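You operate a simulated robot arm through the tools that you are given. There is no shell and no other tool. Be economical: measure what you need, move in short steps, check, and stop when the job is done.

You run a simulated robot arm. Do the job below in one go: nothing can be reset, and whatever is moved stays where it is left.

## Task
Switch the monitor on and centre the spot on the cross.
Fine: the white VIEW switch turns it on; jog SLIDE first, then LIFT, by motor till SIDE and HEIGHT show 0.00; leave the motors on; trip no limit.
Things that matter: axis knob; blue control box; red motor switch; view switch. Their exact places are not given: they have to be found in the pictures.

The check looks at the end state, three seconds after you hand in, the way a careful person would. Anything else that was tipped, shoved, dropped, spilled or broken makes it a failure.

## Robot
A 7-joint arm with a three-finger gripper on a trunk, on a base that drives. Base frame: it is fixed to the floor where the robot stands at the start and does not move with it; the origin is under the middle of the robot, x ahead of it, y to its left, z up; the surface under the hand at the start is at about z = 830. Lengths are in mm, angles in degrees, forces in N, time in s.
Its first joint turns from -166.0 to 166.0 degrees. Places, roughly: axis knob [600, 500, 800]; blue control box [600, 400, 800]; red motor switch [500, 200, 800]; view switch [700, 0, 800]. Payload 2.69 kg.
The tool frame sits at the grasp point between the pads (the TCP): z along the fingers, y along the line on which they close. The tips reach 29 mm beyond it. The gripper opens to 120 mm. The gripper's body begins 78 mm behind the TCP.
Orientation is that of the tool frame in the base frame, as [roll, pitch, yaw] about the fixed x, y, z axes, in that order (R = Rz(yaw) Ry(pitch) Rx(roll)). With the fingers straight down and closing along the base's y, the tool's x points along the base's -x, its y along +y and its z along -z.

## Interface
- The arm moves only by the tool jog_arm. Its argument "targets" is a list of rows, each a list of 3 entries, a list of its own where there are three numbers: the shift along the tool's x, y, z in mm, then the turn, a rotation vector about the tool's x, y, z in degrees, then the gripper command, from -1 (shut) to 1 (fully open), values between in proportion. In form: [[[tx, ty, tz], [rx, ry, rz], claw], ...]. A call has 1 to 20 rows; each row is the pose to reach, as a shift and turn from the pose commanded when the call began, along the tool's axes at that moment. Each row takes 0.2 s and may step no farther than 50 mm and 8.6 degrees from the row before; otherwise, or with a gripper value out of range, the whole call is refused. Where a pose cannot be reached the arm comes as near as it can. A force on the tool above 40 N (or 10 N above the force at the start of the call, whichever is more), or a blocked arm, ends the call early, and 0.2 s more pass. The fingers move at their own pace and stop on an object; they squeeze with about 21 N. The grip force told is the motor's: it shows also when the fingers shut on nothing. Time passes only in rows, and 0.2 s behind the last, so rows that repeat a pose let the fingers close. It gives the time, the measured TCP pose, the force on the tool (base axes), the opening and the grip force at its end, in the units of the frame above (readings bear some noise), with the torque about the TCP (base axes, N m) and any sound that the robot's microphone picked up.
- Cameras (640 x 400 px; columns grow to the right, rows downward): "scene" is now at [294.7, 224.7, 1377]; the picture's right is [0.43, -0.90, 0.00], its down [-0.59, -0.29, -0.75] and it looks along [0.68, 0.33, -0.66] (base axes); focal length 256 px, centre (320, 200). "wrist" rides on the gripper at [63, 0, -104] in the tool frame; the picture's right is [0.00, 1.00, 0.00], its down [-0.83, 0.00, -0.56] and it looks along [-0.56, 0.00, 0.83] (tool axes); focal length 275 px, centre (320, 200).
- grab_frame(camera): a new picture of that camera. No time passes.
- slide_trunk(by): slides the trunk up (or, below 0, down) by that many mm; the arm and the scene camera ride with it, the base frame stays. It gives what a move gives, with no picture.
- drive_base(legs): drives the robot by 1 to 6 legs, each [ahead, left, turn to the left] in mm, mm and degrees, along the robot's own axes; the way and the turn of a leg run together, so that a leg with both is an arc; at most 1500 mm and 180 degrees a leg. The arm and the cameras ride along, it lands a little off, and it stops where it bumps. It gives what a move gives.
- pan_tilt(pan, tilt): turns the head with the scene camera to pan (to the left, within 143 degrees either way) and tilt (down, from -29 to 69), counted from straight ahead of the robot. It gives what a move gives.
- pixel_to_xyz(camera, pixels): there is no depth. For up to 12 entries [column, row, z] of the newest picture of that camera ("zoom" is the newest enlarged one), the place [x, y] in the base frame at which the ray of that pixel passes the height z, good to about 2 mm. No time passes.
- inspect(camera, box): a new picture of the part [left, top, right, bottom] of that camera's present view, enlarged. No time passes.
- sign_off(): hands the job in; it is judged then, once.

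Keep the steps short. Do not move on a guess: measure, check each grasp and each placing, and mend mistakes. In all there are 80 turns and 48 pictures (those below and enlarged ones count). Leave the gripper open and the arm clear of the work at the hand-in unless told otherwise, and finish with a single line.

The tools are called after "Request:" as name(argument=value, ...) on one line, values as JSON. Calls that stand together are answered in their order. jog_arm: Moves the arm, as the interface text tells. Its arguments: {"type":"object","properties":{"targets":{"type":"array"}},"required":["targets"]} The other tools are called the same way: slide_trunk (by) slides the trunk up or down; drive_base (legs) drives the base; pan_tilt (pan, tilt) turns the head that bears the scene camera; grab_frame (camera) takes a picture; pixel_to_xyz (camera, pixels) gives the place at which the rays of pixels pass given heights; inspect (camera, box) takes an enlarged picture of a part of a camera's view; sign_off () hands the job in.

At the start:

```text
clock: 0.0
tcp_pos: [581.5, 396.8, 1192.0]
tool_rot: [-180.0, 0.0, 180.0]
force: [0.1, 0.5, 0.2]
torque: [-0.01, 0.0, -0.01]
opening: 120.0
finger_force: 0.0
trunk travel left (down, up): [-375.0, 211.0]
robot x, y, heading: [-0.2, -2.1, -0.2]
head pan, tilt: [25.7, 41.2]
```

scene: 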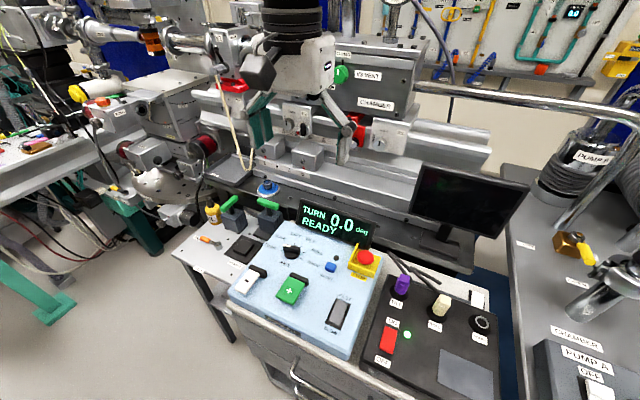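
wrist: 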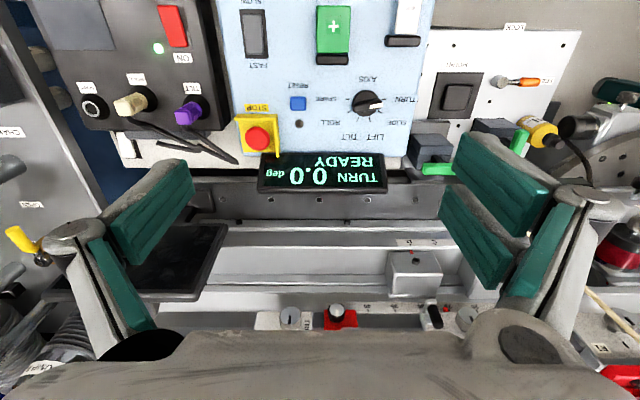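

I see a blue control box (about 300,290) and, right of it, a black box with a red switch (388,340). I'll enlarge both and look for the VIEW switch.

Request:
inspect(camera="scene", box=[220, 190, 390, 360])

Request:
inspect(camera="scene", box=[350, 250, 520, 400])

Request:
inspect(camera="wrist", box=[30, 0, 580, 200])

```text
2.35 times, centred on (305, 275) of scene
```

zoom: 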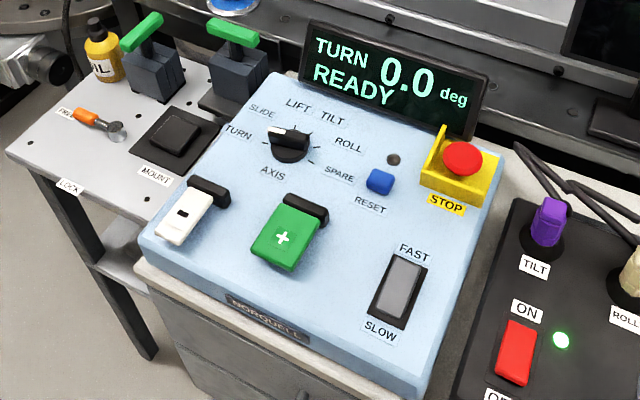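

```text
2.67 times, centred on (435, 325) of scene
```

zoom: 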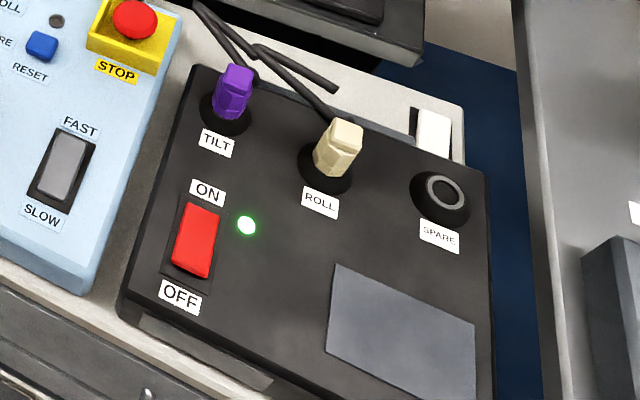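

```text
1.16 times, centred on (305, 100) of wrist
```

zoom: 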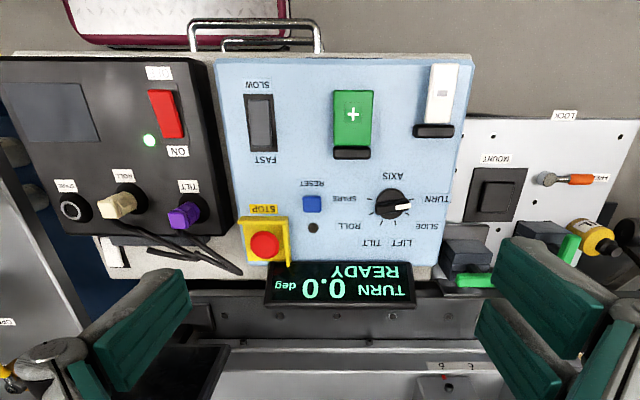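

The motors show ON already (green lamp). A white thing at zoom (433,135) on the cable shelf may be the VIEW switch; I'll measure points and pan the head to see it.

Request:
pixel_to_xyz(camera="scene", pixels=[[478, 296, 830], [388, 340, 850], [292, 252, 880], [292, 288, 880], [249, 280, 880], [338, 313, 880], [366, 257, 900], [331, 267, 880], [470, 210, 950]])

Request:
pan_tilt(pan=-5, tilt=45)

Request:
grab_frame(camera="scene")

```text
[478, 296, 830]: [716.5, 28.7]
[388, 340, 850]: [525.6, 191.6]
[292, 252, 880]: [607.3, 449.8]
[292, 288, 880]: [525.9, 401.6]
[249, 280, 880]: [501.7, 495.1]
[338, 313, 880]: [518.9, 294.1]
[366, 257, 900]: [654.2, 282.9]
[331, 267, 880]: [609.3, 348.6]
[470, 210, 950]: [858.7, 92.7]
```

```text
clock: 1.0
tcp_pos: [580.1, 394.5, 1191.3]
tool_rot: [-180.0, 0.0, 179.9]
force: [-0.3, -0.1, 0.8]
torque: [-0.01, -0.01, 0.01]
opening: 120.1
finger_force: 0.0
trunk travel left (down, up): [-375.0, 211.0]
robot x, y, heading: [-1.3, -0.4, 0.1]
head pan, tilt: [-5.0, 45.0]
```

```text
42 pictures are left
```

scene: 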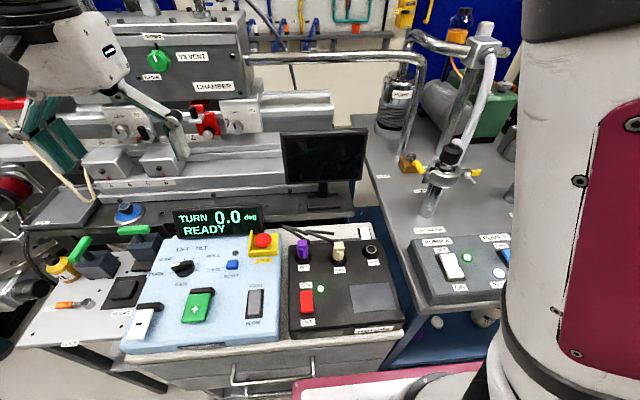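

A small white item sits behind the black box at (362,230); the white switch at (452,265) is labelled PUMP. Enlarge both.

Request:
inspect(camera="scene", box=[300, 200, 400, 262])

Request:
pixel_to_xyz(camera="scene", pixels=[[361, 231, 830], [306, 301, 850], [182, 267, 880], [182, 267, 860], [198, 305, 880], [142, 320, 880], [255, 303, 860]])

```text
6.40 times, centred on (350, 231) of scene
```

zoom: 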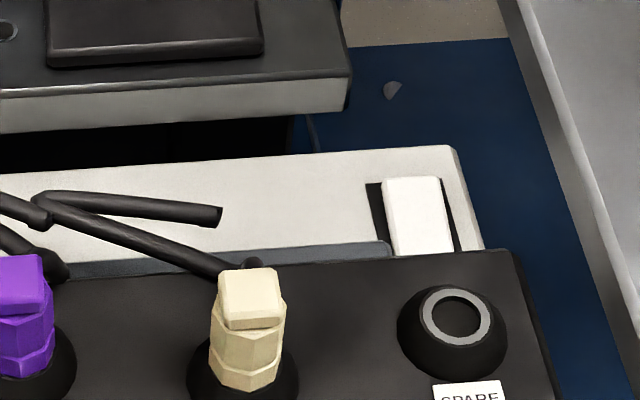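

```text
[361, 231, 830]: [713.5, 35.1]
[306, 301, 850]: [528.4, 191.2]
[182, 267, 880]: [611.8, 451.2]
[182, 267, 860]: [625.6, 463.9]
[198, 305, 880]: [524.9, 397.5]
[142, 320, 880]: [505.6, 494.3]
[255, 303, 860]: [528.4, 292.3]
```

VIEW switch is around (714,32), behind the black box. I'll move the hand high over there, fingers shut, and look with the wrist camera.

Request:
jog_arm(targets=[[[0, -45, 0], [0, 0, 0], -1], [[0, -90, 0], [0, 0, 0], -1], [[0, -135, 0], [0, 0, 0], -1], [[0, -180, 0], [0, 0, 0], -1], [[0, -225, 0], [0, 0, 0], -1], [[0, -270, 0], [0, 0, 0], -1], [[-15, -315, 15], [0, 0, 0], -1], [[-30, -360, 30], [0, 0, 0], -1], [[-30, -360, 70], [0, 0, 0], -1], [[-30, -360, 110], [0, 0, 0], -1]])

Request:
grab_frame(camera="wrist")

```text
clock: 3.2
tcp_pos: [610.9, 35.6, 1083.5]
tool_rot: [-180.0, 0.2, 179.9]
force: [-0.9, 0.1, 0.5]
torque: [0.03, -0.02, -0.05]
opening: 0.2
finger_force: 21.1
trunk travel left (down, up): [-375.0, 211.0]
robot x, y, heading: [2.2, -0.5, -0.1]
head pan, tilt: [-5.0, 45.0]
```

```text
40 pictures are left
```

wrist: 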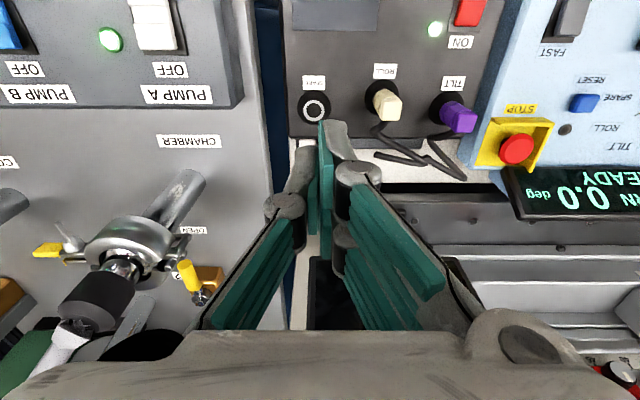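

The shut fingers hide the switch; I'll open them and enlarge.

Request:
jog_arm(targets=[[[0, 0, 0], [0, 0, 0], 1], [[0, 0, 0], [0, 0, 0], 1], [[0, 0, 0], [0, 0, 0], 1]])

Request:
inspect(camera="wrist", box=[240, 80, 400, 180])

```text
clock: 4.0
tcp_pos: [611.4, 35.8, 1082.2]
tool_rot: [-180.0, 0.0, 180.0]
force: [-0.3, 0.6, 0.8]
torque: [-0.02, -0.02, -0.02]
opening: 120.1
finger_force: 0.0
trunk travel left (down, up): [-375.0, 211.0]
robot x, y, heading: [0.8, 0.4, 0.1]
head pan, tilt: [-5.0, 45.0]
```

```text
4.00 times, centred on (320, 130) of wrist
```

zoom: 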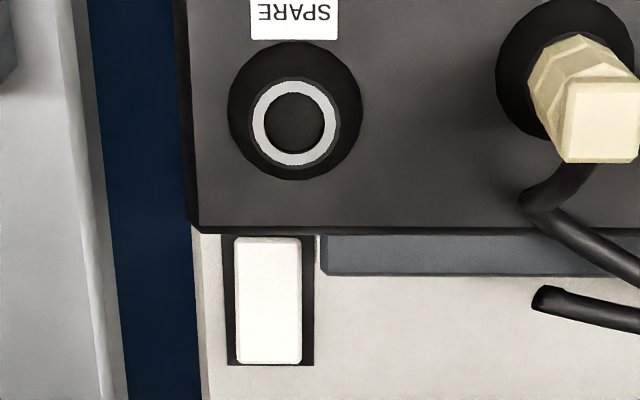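

The white rocker is fully visible at zoom cols 234–302, rows 237–364. Measure it.

Request:
pixel_to_xyz(camera="zoom", pixels=[[268, 240, 830], [268, 362, 830], [268, 240, 810], [268, 362, 810], [228, 237, 830], [314, 364, 830], [268, 225, 850], [294, 120, 870]])

Request:
inspect(camera="scene", box=[340, 215, 380, 245])

Request:
pixel_to_xyz(camera="zoom", pixels=[[320, 200, 830], [320, 200, 810], [320, 200, 850]])

```text
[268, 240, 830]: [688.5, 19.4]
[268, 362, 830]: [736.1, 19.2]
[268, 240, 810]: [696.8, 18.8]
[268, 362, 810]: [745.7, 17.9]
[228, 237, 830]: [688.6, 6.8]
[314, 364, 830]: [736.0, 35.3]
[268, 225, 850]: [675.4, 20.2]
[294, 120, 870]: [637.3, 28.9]
```

```text
13.33 times, centred on (360, 230) of scene
```

zoom: 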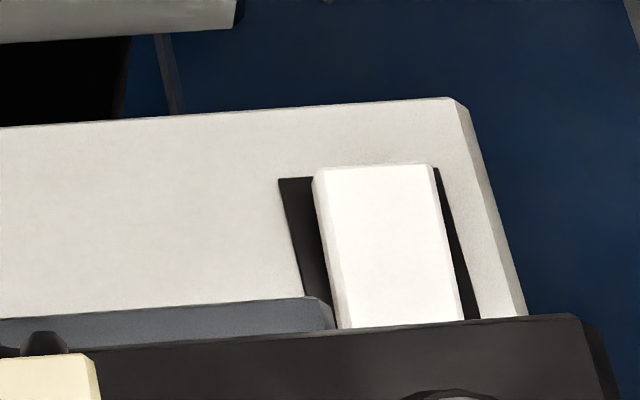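

```text
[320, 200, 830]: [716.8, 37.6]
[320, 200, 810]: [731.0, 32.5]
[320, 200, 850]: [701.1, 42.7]
```

Request:
pixel_to_xyz(camera="zoom", pixels=[[375, 165, 830], [375, 165, 840], [375, 165, 820], [290, 179, 830], [290, 179, 820], [290, 179, 810], [395, 290, 830]])

Request:
pan_tilt(pan=0, tilt=40)

Request:
inspect(camera="wrist", box=[280, 120, 360, 180])

Request:
pixel_to_xyz(camera="zoom", pixels=[[320, 200, 830], [320, 200, 820], [320, 200, 810]])

```text
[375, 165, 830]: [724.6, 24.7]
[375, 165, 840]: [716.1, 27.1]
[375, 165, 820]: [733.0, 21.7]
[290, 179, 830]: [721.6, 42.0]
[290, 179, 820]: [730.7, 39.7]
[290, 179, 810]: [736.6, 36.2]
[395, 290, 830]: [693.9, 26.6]
```

```text
clock: 4.6
tcp_pos: [610.6, 36.8, 1082.3]
tool_rot: [-179.9, 0.0, -180.0]
force: [-0.2, 0.1, 0.8]
torque: [0.01, -0.01, -0.02]
opening: 120.1
finger_force: 0.1
trunk travel left (down, up): [-375.0, 211.0]
robot x, y, heading: [-3.0, 0.1, 0.1]
head pan, tilt: [0.0, 40.0]
```

```text
6.67 times, centred on (320, 150) of wrist
```

zoom: 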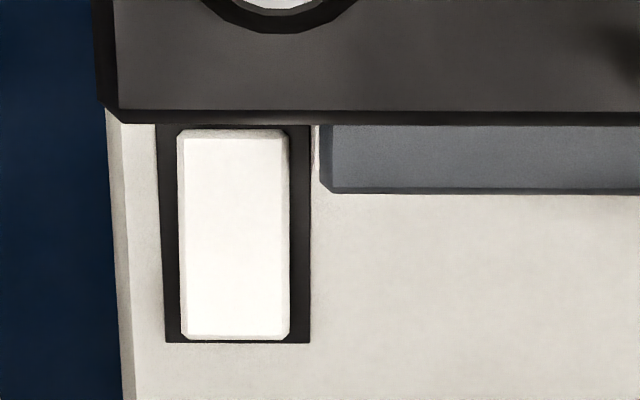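

```text
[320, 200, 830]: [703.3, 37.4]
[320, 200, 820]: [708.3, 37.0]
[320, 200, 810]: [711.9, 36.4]
```

Triangulating gives the rocker at about x 701–751, y 19, z≈800, far end raised. I'll shut the fingers, go above its far end (740,18) with tips at ~z 890, then check.

Request:
jog_arm(targets=[[[-43, -6, 0], [0, 0, 0], -1], [[-86, -12, 0], [0, 0, 0], -1], [[-129, -18, 0], [0, 0, 0], -1], [[-129, -18, 45], [0, 0, 0], -1], [[-129, -18, 90], [0, 0, 0], -1], [[-129, -18, 130], [0, 0, 0], -1], [[-129, -18, 165], [0, 0, 0], -1], [[-129, -18, 165], [0, 0, 0], -1]])

Request:
grab_frame(camera="scene")

Request:
grab_frame(camera="wrist")

```text
clock: 6.4
tcp_pos: [740.0, 16.4, 916.8]
tool_rot: [180.0, 0.0, -180.0]
force: [-0.3, 0.0, -0.2]
torque: [0.0, -0.01, -0.03]
opening: 0.0
finger_force: 21.0
trunk travel left (down, up): [-375.0, 211.0]
robot x, y, heading: [3.7, 0.6, -0.3]
head pan, tilt: [0.0, 40.0]
```

```text
36 pictures are left
```

scene: 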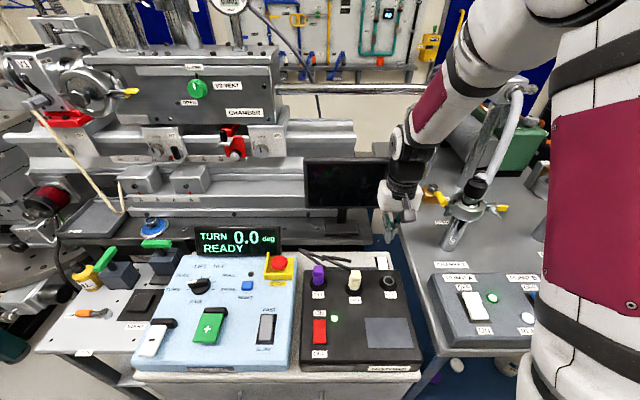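

```text
35 pictures are left
```

wrist: 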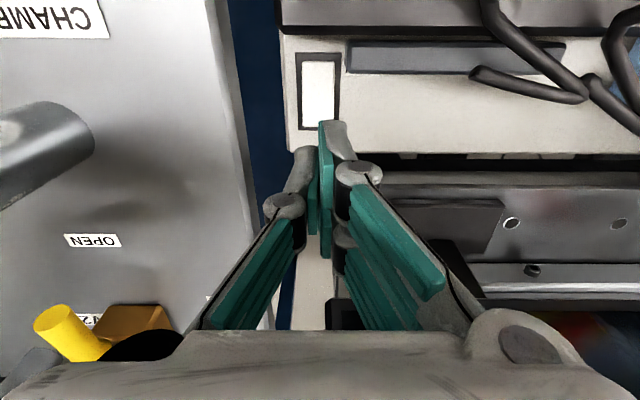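

Now the rocker is at wrist px cols 302–336, rows 61–130, from much nearer. Measure.

Request:
pixel_to_xyz(camera="wrist", pixels=[[319, 62, 800], [319, 129, 800], [319, 62, 810], [319, 129, 810], [319, 129, 790], [296, 130, 795], [341, 130, 795], [319, 53, 795]])

Request:
inspect(camera="wrist", box=[280, 30, 380, 150])

```text
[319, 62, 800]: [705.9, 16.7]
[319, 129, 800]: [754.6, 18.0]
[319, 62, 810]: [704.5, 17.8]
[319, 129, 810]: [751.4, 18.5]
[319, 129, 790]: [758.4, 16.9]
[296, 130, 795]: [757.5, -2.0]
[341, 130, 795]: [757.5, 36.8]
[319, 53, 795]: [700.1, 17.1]
```

```text
3.33 times, centred on (330, 90) of wrist
```

zoom: 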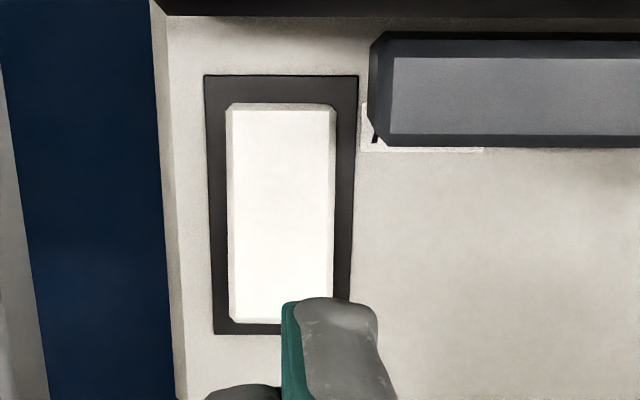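

Rocker spans x 705–753, y≈18, far end raised. I'll descend at x≈744 to tips ~818, then in 2 mm steps.

Request:
jog_arm(targets=[[[-4, 1.5, 35], [0, 0, 0], -1], [[-4, 1.5, 65], [0, 0, 0], -1], [[-4, 1.5, 70], [0, 0, 0], -1], [[-4, 1.5, 72], [0, 0, 0], -1], [[-4, 1.5, 74], [0, 0, 0], -1], [[-4, 1.5, 76], [0, 0, 0], -1], [[-4, 1.5, 78], [0, 0, 0], -1], [[-4, 1.5, 80], [0, 0, 0], -1]])

```text
clock: 8.2
tcp_pos: [744.7, 18.9, 837.6]
tool_rot: [-179.9, 0.0, -180.0]
force: [-0.1, 0.8, 0.6]
torque: [-0.03, 0.01, 0.02]
opening: 0.0
finger_force: 20.8
trunk travel left (down, up): [-375.0, 211.0]
robot x, y, heading: [1.0, -1.7, -0.1]
head pan, tilt: [0.0, 40.0]
```

Tips at 808.6, no contact yet. Continue in 1.5 mm steps.

Request:
jog_arm(targets=[[[0, 0, 1.5], [0, 0, 0], -1], [[0, 0, 3], [0, 0, 0], -1], [[0, 0, 4.5], [0, 0, 0], -1], [[0, 0, 6], [0, 0, 0], -1], [[0, 0, 7.5], [0, 0, 0], -1], [[0, 0, 9], [0, 0, 0], -1]])

Request:
grab_frame(camera="scene")

```text
clock: 9.6
tcp_pos: [744.4, 18.3, 827.7]
tool_rot: [180.0, 0.0, -179.9]
force: [-0.1, -0.5, 1.1]
torque: [-0.01, -0.05, -0.02]
opening: 0.1
finger_force: 20.7
trunk travel left (down, up): [-375.0, 211.0]
robot x, y, heading: [0.4, 2.9, 0.1]
head pan, tilt: [0.0, 40.0]
```

```text
33 pictures are left
```

scene: 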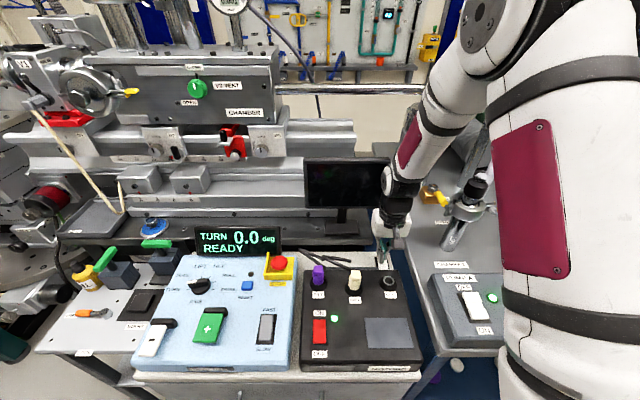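

Tips at ~799, still no contact. A close look at the fingertip, then on in 1 mm steps.

Request:
inspect(camera="scene", box=[360, 235, 420, 280])

Request:
jog_arm(targets=[[[0, 0, 1], [0, 0, 0], -1], [[0, 0, 2], [0, 0, 0], -1], [[0, 0, 3], [0, 0, 0], -1], [[0, 0, 4], [0, 0, 0], -1], [[0, 0, 5], [0, 0, 0], -1], [[0, 0, 6], [0, 0, 0], -1], [[0, 0, 7], [0, 0, 0], -1], [[0, 0, 8], [0, 0, 0], -1]])

```text
8.89 times, centred on (390, 258) of scene
```

zoom: 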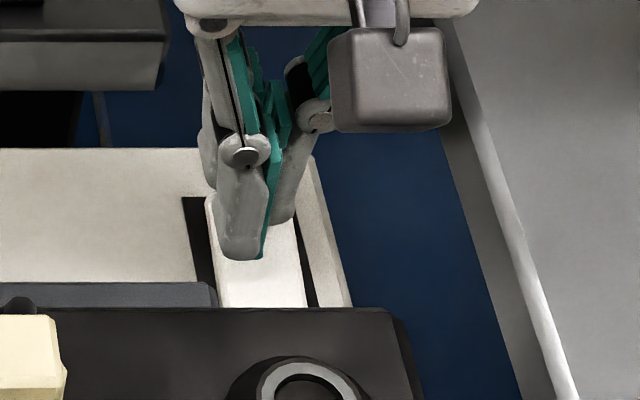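

```text
clock: 11.4
tcp_pos: [743.1, 20.0, 820.7]
tool_rot: [180.0, 0.0, 180.0]
force: [1.1, -0.8, 0.2]
torque: [-0.02, 0.01, -0.05]
opening: 0.0
finger_force: 21.0
trunk travel left (down, up): [-375.0, 211.0]
robot x, y, heading: [2.3, -0.7, -0.2]
head pan, tilt: [0.0, 40.0]
```

No contact at tips ~791; continue in 1 mm steps.

Request:
jog_arm(targets=[[[0, 0, 1], [0, 0, 0], -1], [[0, 0, 2], [0, 0, 0], -1], [[0, 0, 3], [0, 0, 0], -1], [[0, 0, 4], [0, 0, 0], -1], [[0, 0, 5], [0, 0, 0], -1], [[0, 0, 6], [0, 0, 0], -1], [[0, 0, 7], [0, 0, 0], -1], [[0, 0, 8], [0, 0, 0], -1], [[0, 0, 9], [0, 0, 0], -1], [[0, 0, 10], [0, 0, 0], -1]])

Request:
grab_frame(camera="scene")

```text
clock: 13.1
tcp_pos: [743.4, 19.7, 814.7]
tool_rot: [-180.0, 0.1, 179.9]
force: [-7.1, -1.7, 22.7]
torque: [0.04, 0.54, 0.03]
opening: 6.3
finger_force: 28.3
trunk travel left (down, up): [-375.0, 211.0]
robot x, y, heading: [4.3, -1.5, 0.1]
head pan, tilt: [0.0, 40.0]
stopped in row 8: the force on the tool passed its limit at 43 N (the readings are from after the stop); the commanded pose is now the measured one
```

```text
31 pictures are left
```

scene: 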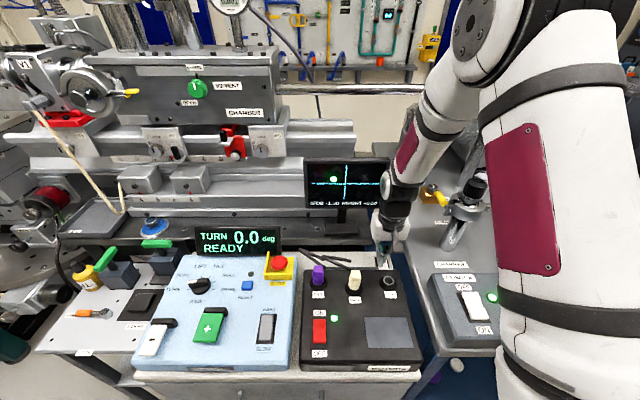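

The monitor is lit. Raise the hand straight up, clear, and read the screen.

Request:
jog_arm(targets=[[[0, 0, -10], [0, 0, 0], -1], [[0, 0, -50], [0, 0, 0], -1], [[0, 0, -95], [0, 0, 0], -1], [[0, 0, -140], [0, 0, 0], -1], [[0, 0, -185], [0, 0, 0], -1], [[20, 20, -215], [0, 0, 0], -1], [[60, 40, -230], [0, 0, 0], -1], [[100, 60, -240], [0, 0, 0], -1]])

Request:
inspect(camera="scene", box=[295, 150, 405, 220])

Request:
inspect(camera="scene", box=[130, 220, 310, 370])

Request:
pixel_to_xyz(camera="zoom", pixels=[[320, 200, 860]])

```text
clock: 14.9
tcp_pos: [644.6, 80.1, 1054.4]
tool_rot: [179.9, 0.1, 180.0]
force: [0.2, 0.2, -1.0]
torque: [0.01, 0.04, 0.0]
opening: 0.1
finger_force: 28.7
trunk travel left (down, up): [-375.0, 211.0]
robot x, y, heading: [0.6, 0.2, 0.1]
head pan, tilt: [0.0, 40.0]
```

```text
5.71 times, centred on (350, 185) of scene
```

zoom: 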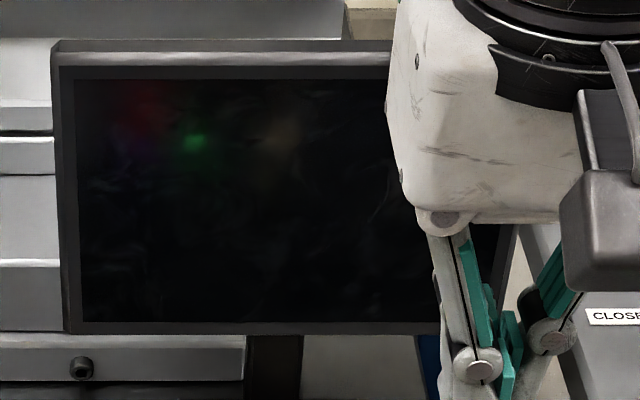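

```text
2.67 times, centred on (220, 295) of scene
```

zoom: 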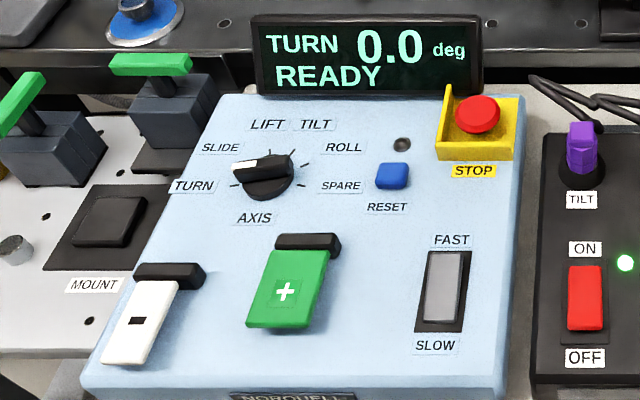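

```text
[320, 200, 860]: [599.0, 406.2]
```

The monitor went dark again. I'll look at the rocker to see whether it latched.

Request:
inspect(camera="scene", box=[360, 235, 420, 280])

Request:
grab_frame(camera="wrist")

```text
8.89 times, centred on (390, 258) of scene
```

zoom: 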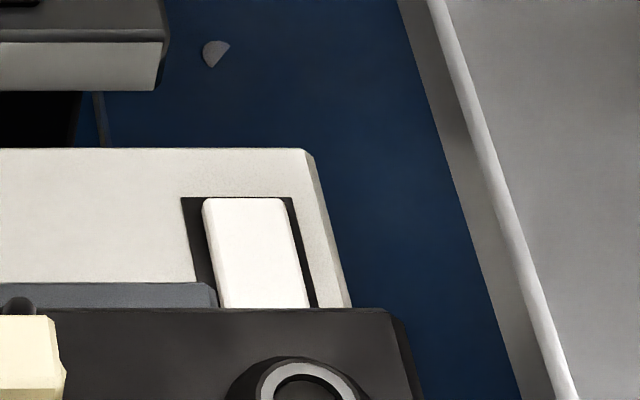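

```text
27 pictures are left
```

wrist: 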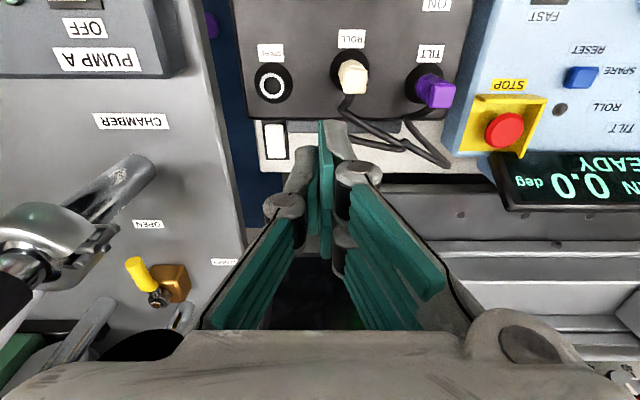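

It sprang back: the broad fingertip bore too near the pivot. I'll press farther out (x≈752) with a 4° tilt so the outer edge bears first; approach above it, then down to tips ~797.

Request:
jog_arm(targets=[[[-35, -20, 0], [0, 1, 0], -1], [[-70, -40, 0], [0, 2, 0], -1], [[-108, -62, 0], [0, 4, 0], -1], [[-108, -62, 45], [0, 4, 0], -1], [[-108, -62, 90], [0, 4, 0], -1], [[-108, -62, 135], [0, 4, 0], -1], [[-108, -62, 180], [0, 4, 0], -1], [[-108, -62, 215], [0, 4, 0], -1], [[-108, -62, 228], [0, 4, 0], -1], [[-108, -62, 232], [0, 4, 0], -1], [[-108, -62, 233], [0, 4, 0], -1], [[-108, -62, 234], [0, 4, 0], -1]])

```text
clock: 17.5
tcp_pos: [753.9, 18.2, 820.6]
tool_rot: [180.0, -3.9, -180.0]
force: [0.0, 0.4, -0.5]
torque: [0.01, -0.02, 0.0]
opening: 0.0
finger_force: 28.3
trunk travel left (down, up): [-375.0, 211.0]
robot x, y, heading: [1.4, 0.8, -0.0]
head pan, tilt: [0.0, 40.0]
```

Pose good, tips ~791. Press in 1 mm steps.

Request:
jog_arm(targets=[[[0, 0, 1], [0, 0, 0], -1], [[0, 0, 2], [0, 0, 0], -1], [[0, 0, 3], [0, 0, 0], -1], [[0, 0, 4], [0, 0, 0], -1], [[0, 0, 5], [0, 0, 0], -1], [[0, 0, 6], [0, 0, 0], -1], [[0, 0, 7], [0, 0, 0], -1], [[0, 0, 8], [0, 0, 0], -1], [[0, 0, 9], [0, 0, 0], -1], [[0, 0, 10], [0, 0, 0], -1], [[0, 0, 11], [0, 0, 0], -1], [[0, 0, 12], [0, 0, 0], -1]])

Request:
jog_arm(targets=[[[0, 0, -5], [0, 0, 0], -1], [[0, 0, -45], [0, 0, 0], -1], [[0, 0, -90], [0, 0, 0], -1], [[20, 0, -135], [0, 0, 0], -1], [[50, 0, -180], [0, 0, 0], -1]])

Request:
grab_frame(camera="scene")

```text
clock: 19.5
tcp_pos: [752.9, 17.0, 814.9]
tool_rot: [-180.0, -3.6, -180.0]
force: [-4.8, -0.5, 22.3]
torque: [0.08, 0.65, 0.05]
opening: 0.0
finger_force: 28.2
trunk travel left (down, up): [-375.0, 211.0]
robot x, y, heading: [0.5, 2.1, -0.0]
head pan, tilt: [0.0, 40.0]
stopped in row 10: the force on the tool passed its limit at 43 N (the readings are from after the stop); the commanded pose is now the measured one
```

```text
refused: row 5 steps farther than a row can; nothing moved
```

```text
26 pictures are left
```

scene: 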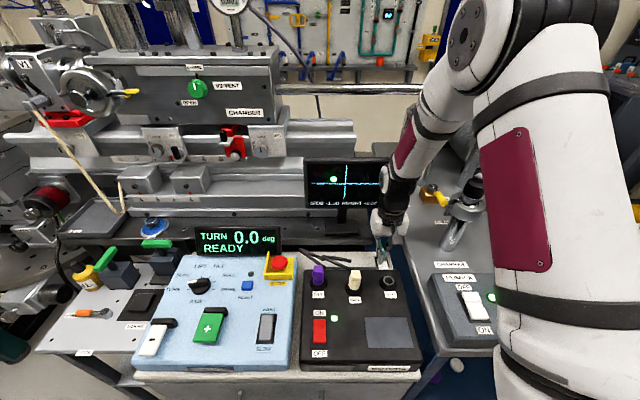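

The screen lights while pressed. Force/torque suggest something else may be touching; zoom in on the contact before retreating.

Request:
inspect(camera="scene", box=[350, 205, 430, 275])

Request:
inspect(camera="scene", box=[295, 150, 405, 220])

Request:
grab_frame(camera="wrist")

```text
5.71 times, centred on (390, 240) of scene
```

zoom: 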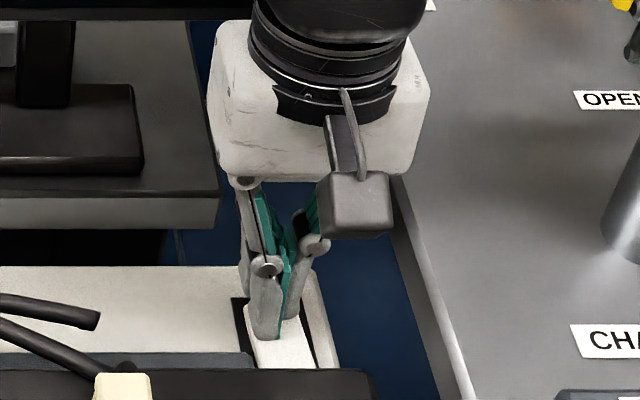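

```text
5.71 times, centred on (350, 185) of scene
```

zoom: 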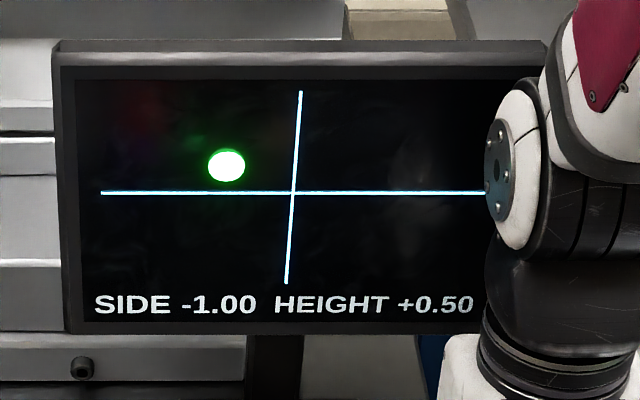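

```text
23 pictures are left
```

wrist: 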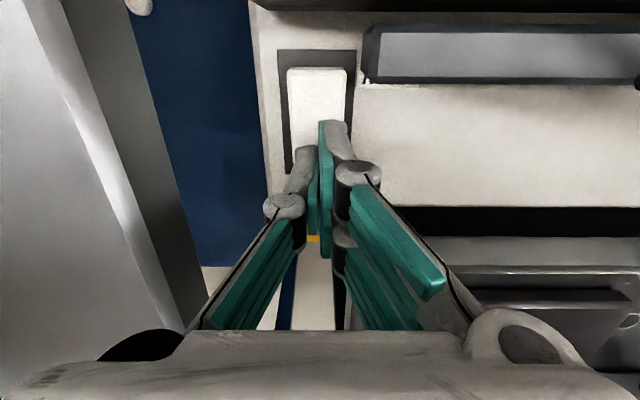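

SIDE −1.00, HEIGHT +0.50 are shown while pressed. Lift off and see whether it latched.

Request:
jog_arm(targets=[[[0, 0, -3], [0, 0, 0], -1], [[0, 0, -10], [0, 0, 0], -1], [[0, 0, -30], [0, 0, 0], -1]])

Request:
inspect(camera="scene", box=[295, 150, 435, 280])

```text
clock: 20.3
tcp_pos: [755.5, 19.3, 842.6]
tool_rot: [-180.0, -3.9, -180.0]
force: [-0.4, 0.5, 0.1]
torque: [0.02, 0.0, 0.02]
opening: 0.2
finger_force: 28.9
trunk travel left (down, up): [-375.0, 211.0]
robot x, y, heading: [-0.0, 3.7, 0.2]
head pan, tilt: [0.0, 40.0]
```

```text
3.08 times, centred on (365, 215) of scene
```

zoom: 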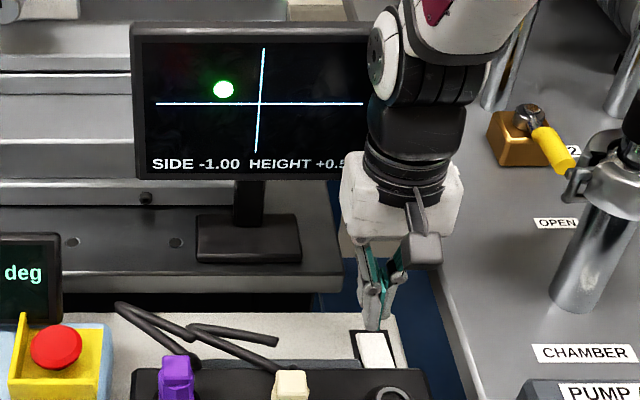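

It stays lit. Retreat upward, level the tool, open, and go over the blue box.

Request:
jog_arm(targets=[[[8, 0, -45], [0, 0, 0], -1], [[20, 0, -90], [0, -1, 0], -1], [[45, 0, -130], [0, -2, 0], -1], [[80, 0, -165], [0, -3, 0], -1], [[110, 20, -200], [0, -4, 0], 0], [[140, 60, -210], [0, -4, 0], 1], [[160, 105, -210], [0, -4, 0], 1], [[170, 150, -210], [0, -4, 0], 1], [[170, 198, -210], [0, -4, 0], 1], [[170, 246, -210], [0, -4, 0], 1], [[170, 294, -210], [0, -4, 0], 1], [[170, 342, -210], [0, -4, 0], 1], [[170, 380, -210], [0, -4, 0], 1], [[170, 400, -210], [0, -4, 0], 1], [[170, 400, -210], [0, -4, 0], 1]])

Request:
grab_frame(camera="scene")

Request:
grab_frame(camera="wrist")

```text
refused: row 5 steps farther than a row can; nothing moved
```

```text
21 pictures are left
```

scene: 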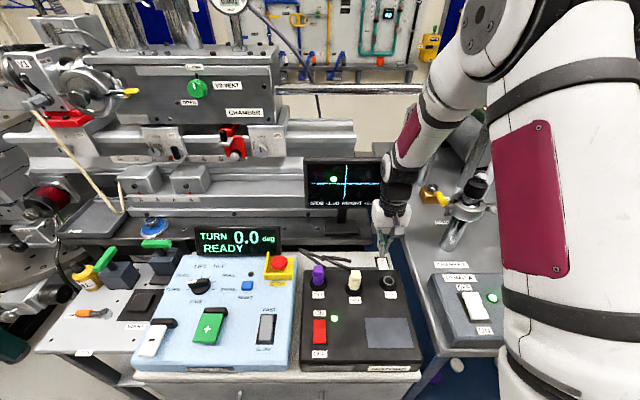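

```text
20 pictures are left
```

wrist: 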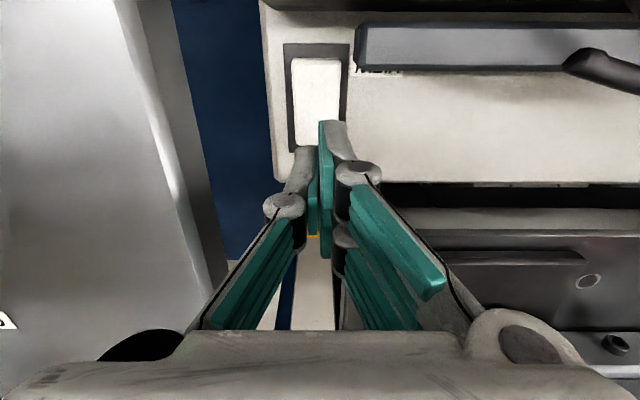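

Refused for step size; I must save pictures. Same path in smaller steps.

Request:
jog_arm(targets=[[[8, 0, -44], [0, 0, 0], -1], [[20, 0, -88], [0, -1, 0], -1], [[40, 0, -125], [0, -2, 0], -1], [[65, 0, -160], [0, -3, 0], -1], [[90, 15, -190], [0, -4, 0], 0], [[120, 45, -210], [0, -4, 0], 1], [[145, 85, -210], [0, -4, 0], 1], [[165, 125, -210], [0, -4, 0], 1], [[170, 170, -210], [0, -4, 0], 1], [[170, 215, -210], [0, -4, 0], 1], [[170, 260, -210], [0, -4, 0], 1], [[170, 305, -210], [0, -4, 0], 1], [[170, 350, -210], [0, -4, 0], 1], [[170, 395, -210], [0, -4, 0], 1], [[170, 400, -210], [0, -4, 0], 1]])

```text
clock: 23.5
tcp_pos: [599.2, 417.4, 1063.2]
tool_rot: [-180.0, 0.2, -179.9]
force: [0.6, -0.2, 0.5]
torque: [0.04, 0.01, -0.02]
opening: 120.0
finger_force: 0.1
trunk travel left (down, up): [-375.0, 211.0]
robot x, y, heading: [-2.4, 0.8, 0.1]
head pan, tilt: [0.0, 40.0]
```

Request:
grab_frame(camera="wrist")

Request:
grab_frame(camera="scene")

```text
19 pictures are left
```

wrist: 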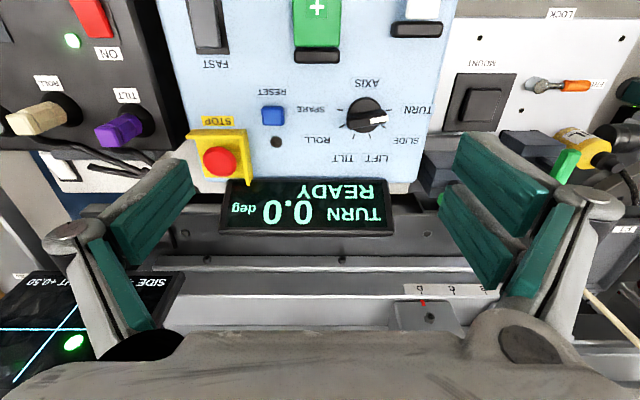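

```text
18 pictures are left
```

scene: 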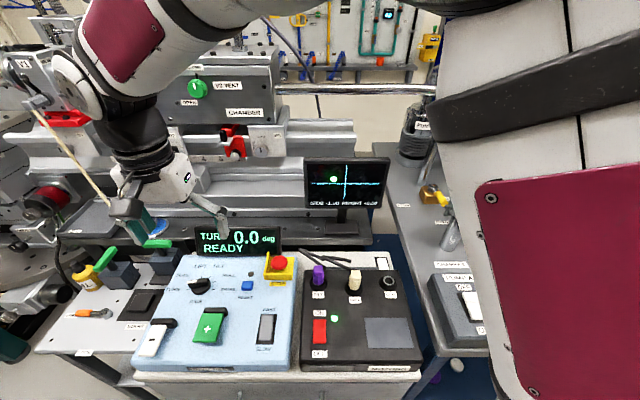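

Both views now. Triangulate knob (wrist 366,114; scene 199,285), + key and display corner.

Request:
pixel_to_xyz(camera="wrist", pixels=[[366, 113, 840], [366, 113, 870], [273, 115, 840], [273, 115, 870], [316, 8, 840], [316, 8, 870], [208, 22, 840], [208, 22, 870]])

Request:
pixel_to_xyz(camera="scene", pixels=[[200, 285, 840], [200, 285, 870], [247, 286, 840], [247, 286, 870], [209, 325, 840], [209, 325, 870], [266, 328, 840], [266, 328, 870], [152, 339, 840], [152, 339, 870]])

```text
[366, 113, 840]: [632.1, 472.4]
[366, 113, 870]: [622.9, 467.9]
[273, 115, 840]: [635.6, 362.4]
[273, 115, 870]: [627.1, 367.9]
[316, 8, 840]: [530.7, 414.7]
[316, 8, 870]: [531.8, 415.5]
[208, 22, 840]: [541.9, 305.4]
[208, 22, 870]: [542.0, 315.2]
```

```text
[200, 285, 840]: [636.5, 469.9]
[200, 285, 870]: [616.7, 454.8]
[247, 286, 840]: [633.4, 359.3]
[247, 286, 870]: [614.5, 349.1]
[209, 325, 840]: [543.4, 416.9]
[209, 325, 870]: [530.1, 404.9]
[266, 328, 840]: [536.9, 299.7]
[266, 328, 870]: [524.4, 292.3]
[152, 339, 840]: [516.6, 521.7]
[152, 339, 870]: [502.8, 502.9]
```

Knob at about (632,471,~842); panel near z≈830. Zoom on the knob for pointer and tick angles.

Request:
inspect(camera="wrist", box=[296, 66, 436, 166])

Request:
pixel_to_xyz(camera="zoom", pixels=[[320, 200, 835], [340, 170, 835], [560, 200, 835], [520, 350, 835], [420, 420, 835]])

```text
4.00 times, centred on (366, 116) of wrist
```

zoom: 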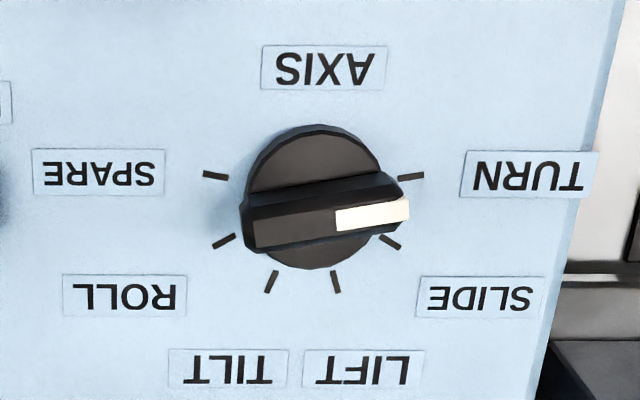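

```text
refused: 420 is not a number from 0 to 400
```

Request:
pixel_to_xyz(camera="zoom", pixels=[[411, 176, 830], [390, 243, 830], [336, 282, 830], [272, 281, 830], [224, 241, 830], [215, 176, 830], [250, 233, 855], [408, 208, 855], [250, 233, 845], [408, 208, 845]])

```text
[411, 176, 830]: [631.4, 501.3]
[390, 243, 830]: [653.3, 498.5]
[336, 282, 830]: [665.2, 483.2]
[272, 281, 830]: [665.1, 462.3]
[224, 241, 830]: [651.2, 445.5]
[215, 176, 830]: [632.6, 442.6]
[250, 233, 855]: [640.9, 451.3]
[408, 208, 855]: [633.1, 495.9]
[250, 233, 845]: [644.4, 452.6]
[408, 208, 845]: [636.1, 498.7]
```

Ticks fit a circle centred ≈(637,472), 40° apart; the bar points 100° (TURN), SLIDE is at 60°, LIFT at 20° (from +x). I'll go above the knob and yaw +100° so the fingers close across the bar.

Request:
jog_arm(targets=[[[-4, 5, 0], [0, 0, -8.4], 0.3], [[-8, 10, 0], [0, 0, -16.8], 0], [[-12, 15, 0], [0, 0, -25.2], 0], [[-16, 20, 0], [0, 0, -33.6], 0], [[-20, 25, 0], [0, 0, -42], 0], [[-24, 30, 0], [0, 0, -50.4], 0], [[-28, 35, 0], [0, 0, -58.8], 0], [[-32, 40, 0], [0, 0, -67.2], 0], [[-36, 45, 0], [0, 0, -75.6], 0], [[-38, 50, 10], [0, 0, -84], 0], [[-38, 56, 30], [0, 0, -92.4], 0], [[-38, 56, 60], [0, 0, -100], 0], [[-38, 56, 60], [0, 0, -100], 0]])

Request:
grab_frame(camera="wrist")

```text
clock: 26.3
tcp_pos: [637.6, 473.5, 1003.5]
tool_rot: [-179.7, 0.0, -80.0]
force: [-0.6, -0.1, 0.6]
torque: [0.0, -0.04, 0.0]
opening: 59.9
finger_force: 0.1
trunk travel left (down, up): [-375.0, 211.0]
robot x, y, heading: [-1.3, 3.8, -0.0]
head pan, tilt: [0.0, 40.0]
```

```text
16 pictures are left
```

wrist: 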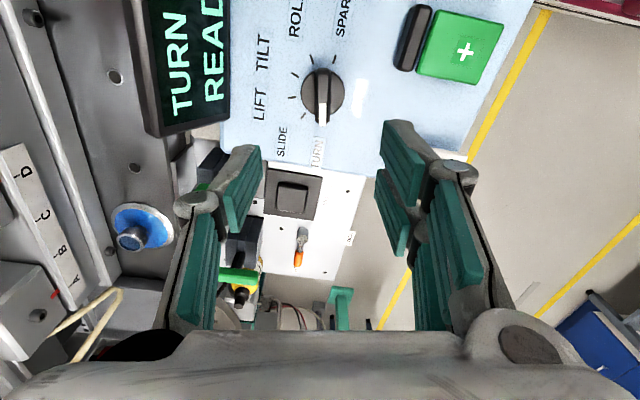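

Aligned: knob at (322,95), column centred. Check its place and the display's near edge for clearance.

Request:
pixel_to_xyz(camera="wrist", pixels=[[322, 92, 845], [322, 92, 855], [229, 100, 850], [229, 100, 880], [229, 100, 910], [150, 100, 900], [341, 90, 845], [303, 90, 845], [465, 50, 845], [465, 50, 835]])

```text
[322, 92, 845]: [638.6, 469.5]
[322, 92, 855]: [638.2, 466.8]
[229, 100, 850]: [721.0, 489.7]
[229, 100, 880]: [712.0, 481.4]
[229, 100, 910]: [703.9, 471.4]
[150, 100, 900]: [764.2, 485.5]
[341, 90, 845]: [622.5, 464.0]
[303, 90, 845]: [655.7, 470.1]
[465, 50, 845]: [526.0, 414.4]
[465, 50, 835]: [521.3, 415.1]
```

Clear. Descend astride the bar to tips ≈837.

Request:
jog_arm(targets=[[[2, 0, 40], [0, 0, 0], 0], [[2, 0, 80], [0, 0, 0], 0], [[2, 0, 110], [0, 0, 0], 0], [[2, 0, 125], [0, 0, 0], 0], [[2, 0, 131], [0, 0, 0], 0], [[2, 0, 135], [0, 0, 0], 0], [[2, 0, 137], [0, 0, 0], 0]])

Request:
jog_arm(targets=[[[0, 0, 0], [0, 0, 0], -0.5], [[0, 0, 0], [0, 0, 0], -1], [[0, 0, 0], [0, 0, 0], -1], [[0, 0, 0], [0, 0, 0], -1]])

Request:
inspect(camera="scene", box=[150, 220, 300, 330])

```text
clock: 27.9
tcp_pos: [639.0, 470.7, 865.7]
tool_rot: [-179.8, -0.1, -80.0]
force: [0.5, -0.7, 0.2]
torque: [-0.01, -0.01, -0.02]
opening: 60.3
finger_force: 0.0
trunk travel left (down, up): [-375.0, 211.0]
robot x, y, heading: [0.3, -2.5, 0.1]
head pan, tilt: [0.0, 40.0]
```

```text
clock: 28.9
tcp_pos: [636.2, 472.2, 870.6]
tool_rot: [-179.7, 0.3, -79.9]
force: [-17.9, -2.9, 30.5]
torque: [-0.12, 0.5, -0.1]
opening: 14.1
finger_force: 40.1
trunk travel left (down, up): [-375.0, 211.0]
robot x, y, heading: [-1.9, -0.0, 0.1]
head pan, tilt: [0.0, 40.0]
```

```text
3.64 times, centred on (225, 275) of scene
```

zoom: 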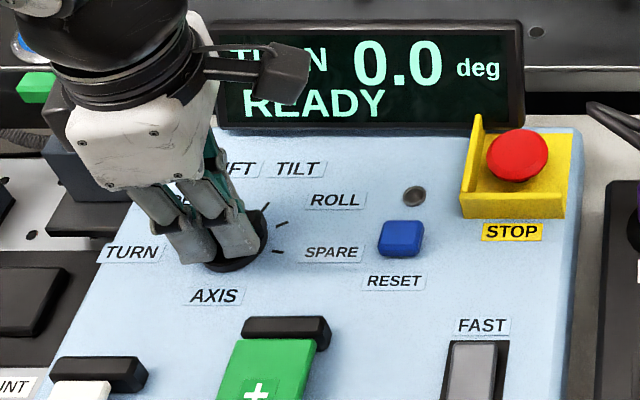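

Gripped at 14 mm but the tips press the disc (30 N up). Ease up and re-centre.

Request:
jog_arm(targets=[[[0, 1, -3], [0, 0, 0], -1], [[0, 2.5, -6], [0, 0, 0], -1], [[0, 2.5, -6], [0, 0, 0], -1]])

```text
clock: 29.7
tcp_pos: [636.2, 470.8, 871.5]
tool_rot: [-179.9, 0.0, -80.1]
force: [-3.3, 16.3, -21.6]
torque: [0.39, 0.11, -0.04]
opening: 14.1
finger_force: 40.7
trunk travel left (down, up): [-375.0, 211.0]
robot x, y, heading: [-0.5, 0.3, 0.0]
head pan, tilt: [0.0, 40.0]
```

Slightly too high now (−22 N). Lower 2 mm.

Request:
jog_arm(targets=[[[-1, 0, 1], [0, 0, 0], -1], [[-2, 0, 2.5], [0, 0, 0], -1], [[-2, 0, 2.5], [0, 0, 0], -1]])

```text
clock: 30.5
tcp_pos: [636.8, 471.8, 871.7]
tool_rot: [-179.9, -0.3, -80.1]
force: [-3.2, -3.9, 1.0]
torque: [-0.08, 0.16, 0.01]
opening: 14.0
finger_force: 40.1
trunk travel left (down, up): [-375.0, 211.0]
robot x, y, heading: [-0.8, 0.6, 0.0]
head pan, tilt: [0.0, 40.0]
```

Forces are relaxed. Turn 40° clockwise (tool +z) to SLIDE.

Request:
jog_arm(targets=[[[0, 0, 0], [0, 0, 6], -1], [[0, 0, 0], [0, 0, 12], -1], [[0, 0, 0], [0, 0, 18], -1], [[0, 0, 0], [0, 0, 24], -1], [[0, 0, 0], [0, 0, 30], -1], [[0, 0, 0], [0, 0, 36], -1], [[0, 0, 0], [0, 0, 40], -1], [[0, 0, 0], [0, 0, 40], -1]])

Request:
inspect(camera="scene", box=[150, 220, 300, 330])

```text
clock: 32.3
tcp_pos: [636.6, 471.5, 871.4]
tool_rot: [-179.7, 0.1, -120.1]
force: [10.5, -16.9, 9.5]
torque: [-1.16, 0.15, -0.02]
opening: 14.0
finger_force: 40.5
trunk travel left (down, up): [-375.0, 211.0]
robot x, y, heading: [-0.2, -0.0, -0.2]
head pan, tilt: [0.0, 40.0]
```

```text
3.64 times, centred on (225, 275) of scene
```

zoom: 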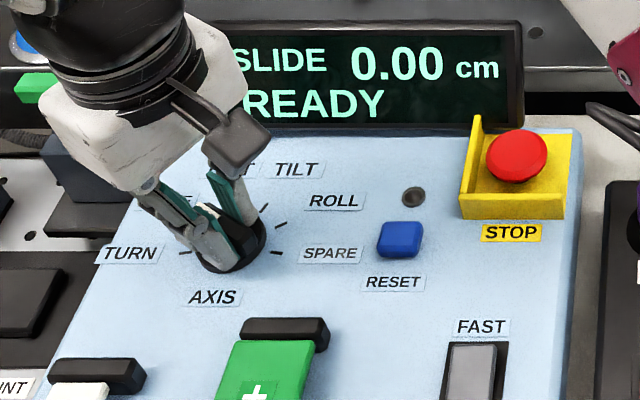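

SLIDE 0.00 cm READY. Release, lift, shut fingers and go above the + key (≈522,414).

Request:
jog_arm(targets=[[[0, 0, 0], [0, 0, 0], -0.3], [[0, 0, 0], [0, 0, 0], 0], [[0, 0, -1], [0, 0, 0], 0], [[0, 0, -40], [0, 0, 0], 0], [[0, 0, -80], [0, 0, 0], 0], [[36, 24, -90], [0, 0, 0], -0.5], [[72, 47, -90], [0, 0, 0], -1], [[107, 71, -90], [0, 0, 0], -1], [[107, 71, -90], [0, 0, 0], -1]])

Request:
grab_frame(camera="scene")

```text
clock: 34.3
tcp_pos: [520.1, 415.1, 961.0]
tool_rot: [-179.7, 0.1, -120.1]
force: [0.2, 0.4, 0.1]
torque: [-0.07, 0.03, -0.01]
opening: 0.5
finger_force: 21.1
trunk travel left (down, up): [-375.0, 211.0]
robot x, y, heading: [2.7, -1.4, -0.1]
head pan, tilt: [0.0, 40.0]
```

```text
13 pictures are left
```

scene: 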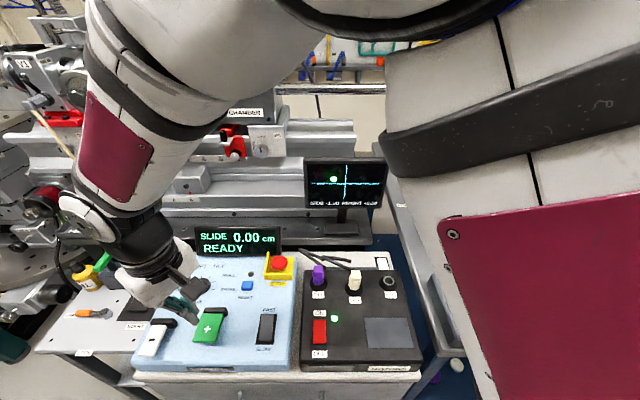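

Fingers are above the green + key. Descend to tips ≈853.

Request:
jog_arm(targets=[[[0, 0, 40], [0, 0, 0], -1], [[0, 0, 68], [0, 0, 0], -1], [[0, 0, 75], [0, 0, 0], -1], [[0, 0, 78], [0, 0, 0], -1], [[0, 0, 79], [0, 0, 0], -1]])

Request:
inspect(camera="scene", box=[120, 220, 300, 370])

```text
clock: 35.5
tcp_pos: [520.1, 416.3, 881.4]
tool_rot: [-179.8, 0.1, -120.0]
force: [0.0, 0.8, 0.4]
torque: [-0.01, 0.0, 0.01]
opening: 0.0
finger_force: 21.2
trunk travel left (down, up): [-375.0, 211.0]
robot x, y, heading: [2.0, -4.2, -0.0]
head pan, tilt: [0.0, 40.0]
```

```text
2.67 times, centred on (210, 295) of scene
```

zoom: 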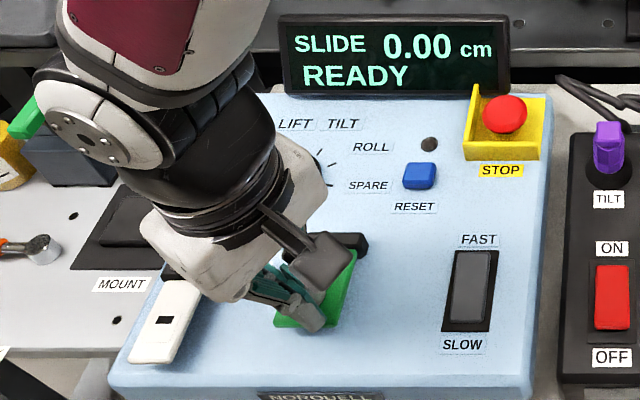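

Tip is over the key. Step down slowly, watching force.

Request:
jog_arm(targets=[[[0, 0, 2], [0, 0, 0], -1], [[0, 0, 4], [0, 0, 0], -1]])

Request:
jog_arm(targets=[[[0, 0, 2], [0, 0, 0], -1], [[0, 0, 3], [0, 0, 0], -1]])

Request:
jog_arm(targets=[[[0, 0, 1], [0, 0, 0], -1], [[0, 0, 2], [0, 0, 0], -1]])

```text
clock: 36.1
tcp_pos: [520.2, 415.1, 877.5]
tool_rot: [-179.8, 0.1, -119.9]
force: [0.4, -0.8, 2.1]
torque: [-0.03, -0.01, -0.02]
opening: 0.0
finger_force: 28.7
trunk travel left (down, up): [-375.0, 211.0]
robot x, y, heading: [0.3, 1.3, -0.0]
head pan, tilt: [0.0, 40.0]
```

```text
clock: 36.7
tcp_pos: [520.9, 415.9, 874.1]
tool_rot: [-179.7, 0.0, -120.0]
force: [-1.0, -1.0, 2.2]
torque: [-0.02, -0.01, 0.02]
opening: 0.0
finger_force: 28.6
trunk travel left (down, up): [-375.0, 211.0]
robot x, y, heading: [0.8, -0.7, -0.1]
head pan, tilt: [0.0, 40.0]
```

```text
clock: 37.3
tcp_pos: [520.0, 415.4, 872.1]
tool_rot: [-179.8, 0.2, -120.0]
force: [-0.7, -2.3, 10.7]
torque: [0.08, -0.08, -0.01]
opening: 5.9
finger_force: 28.6
trunk travel left (down, up): [-375.0, 211.0]
robot x, y, heading: [-1.8, -4.2, 0.1]
head pan, tilt: [0.0, 40.0]
```

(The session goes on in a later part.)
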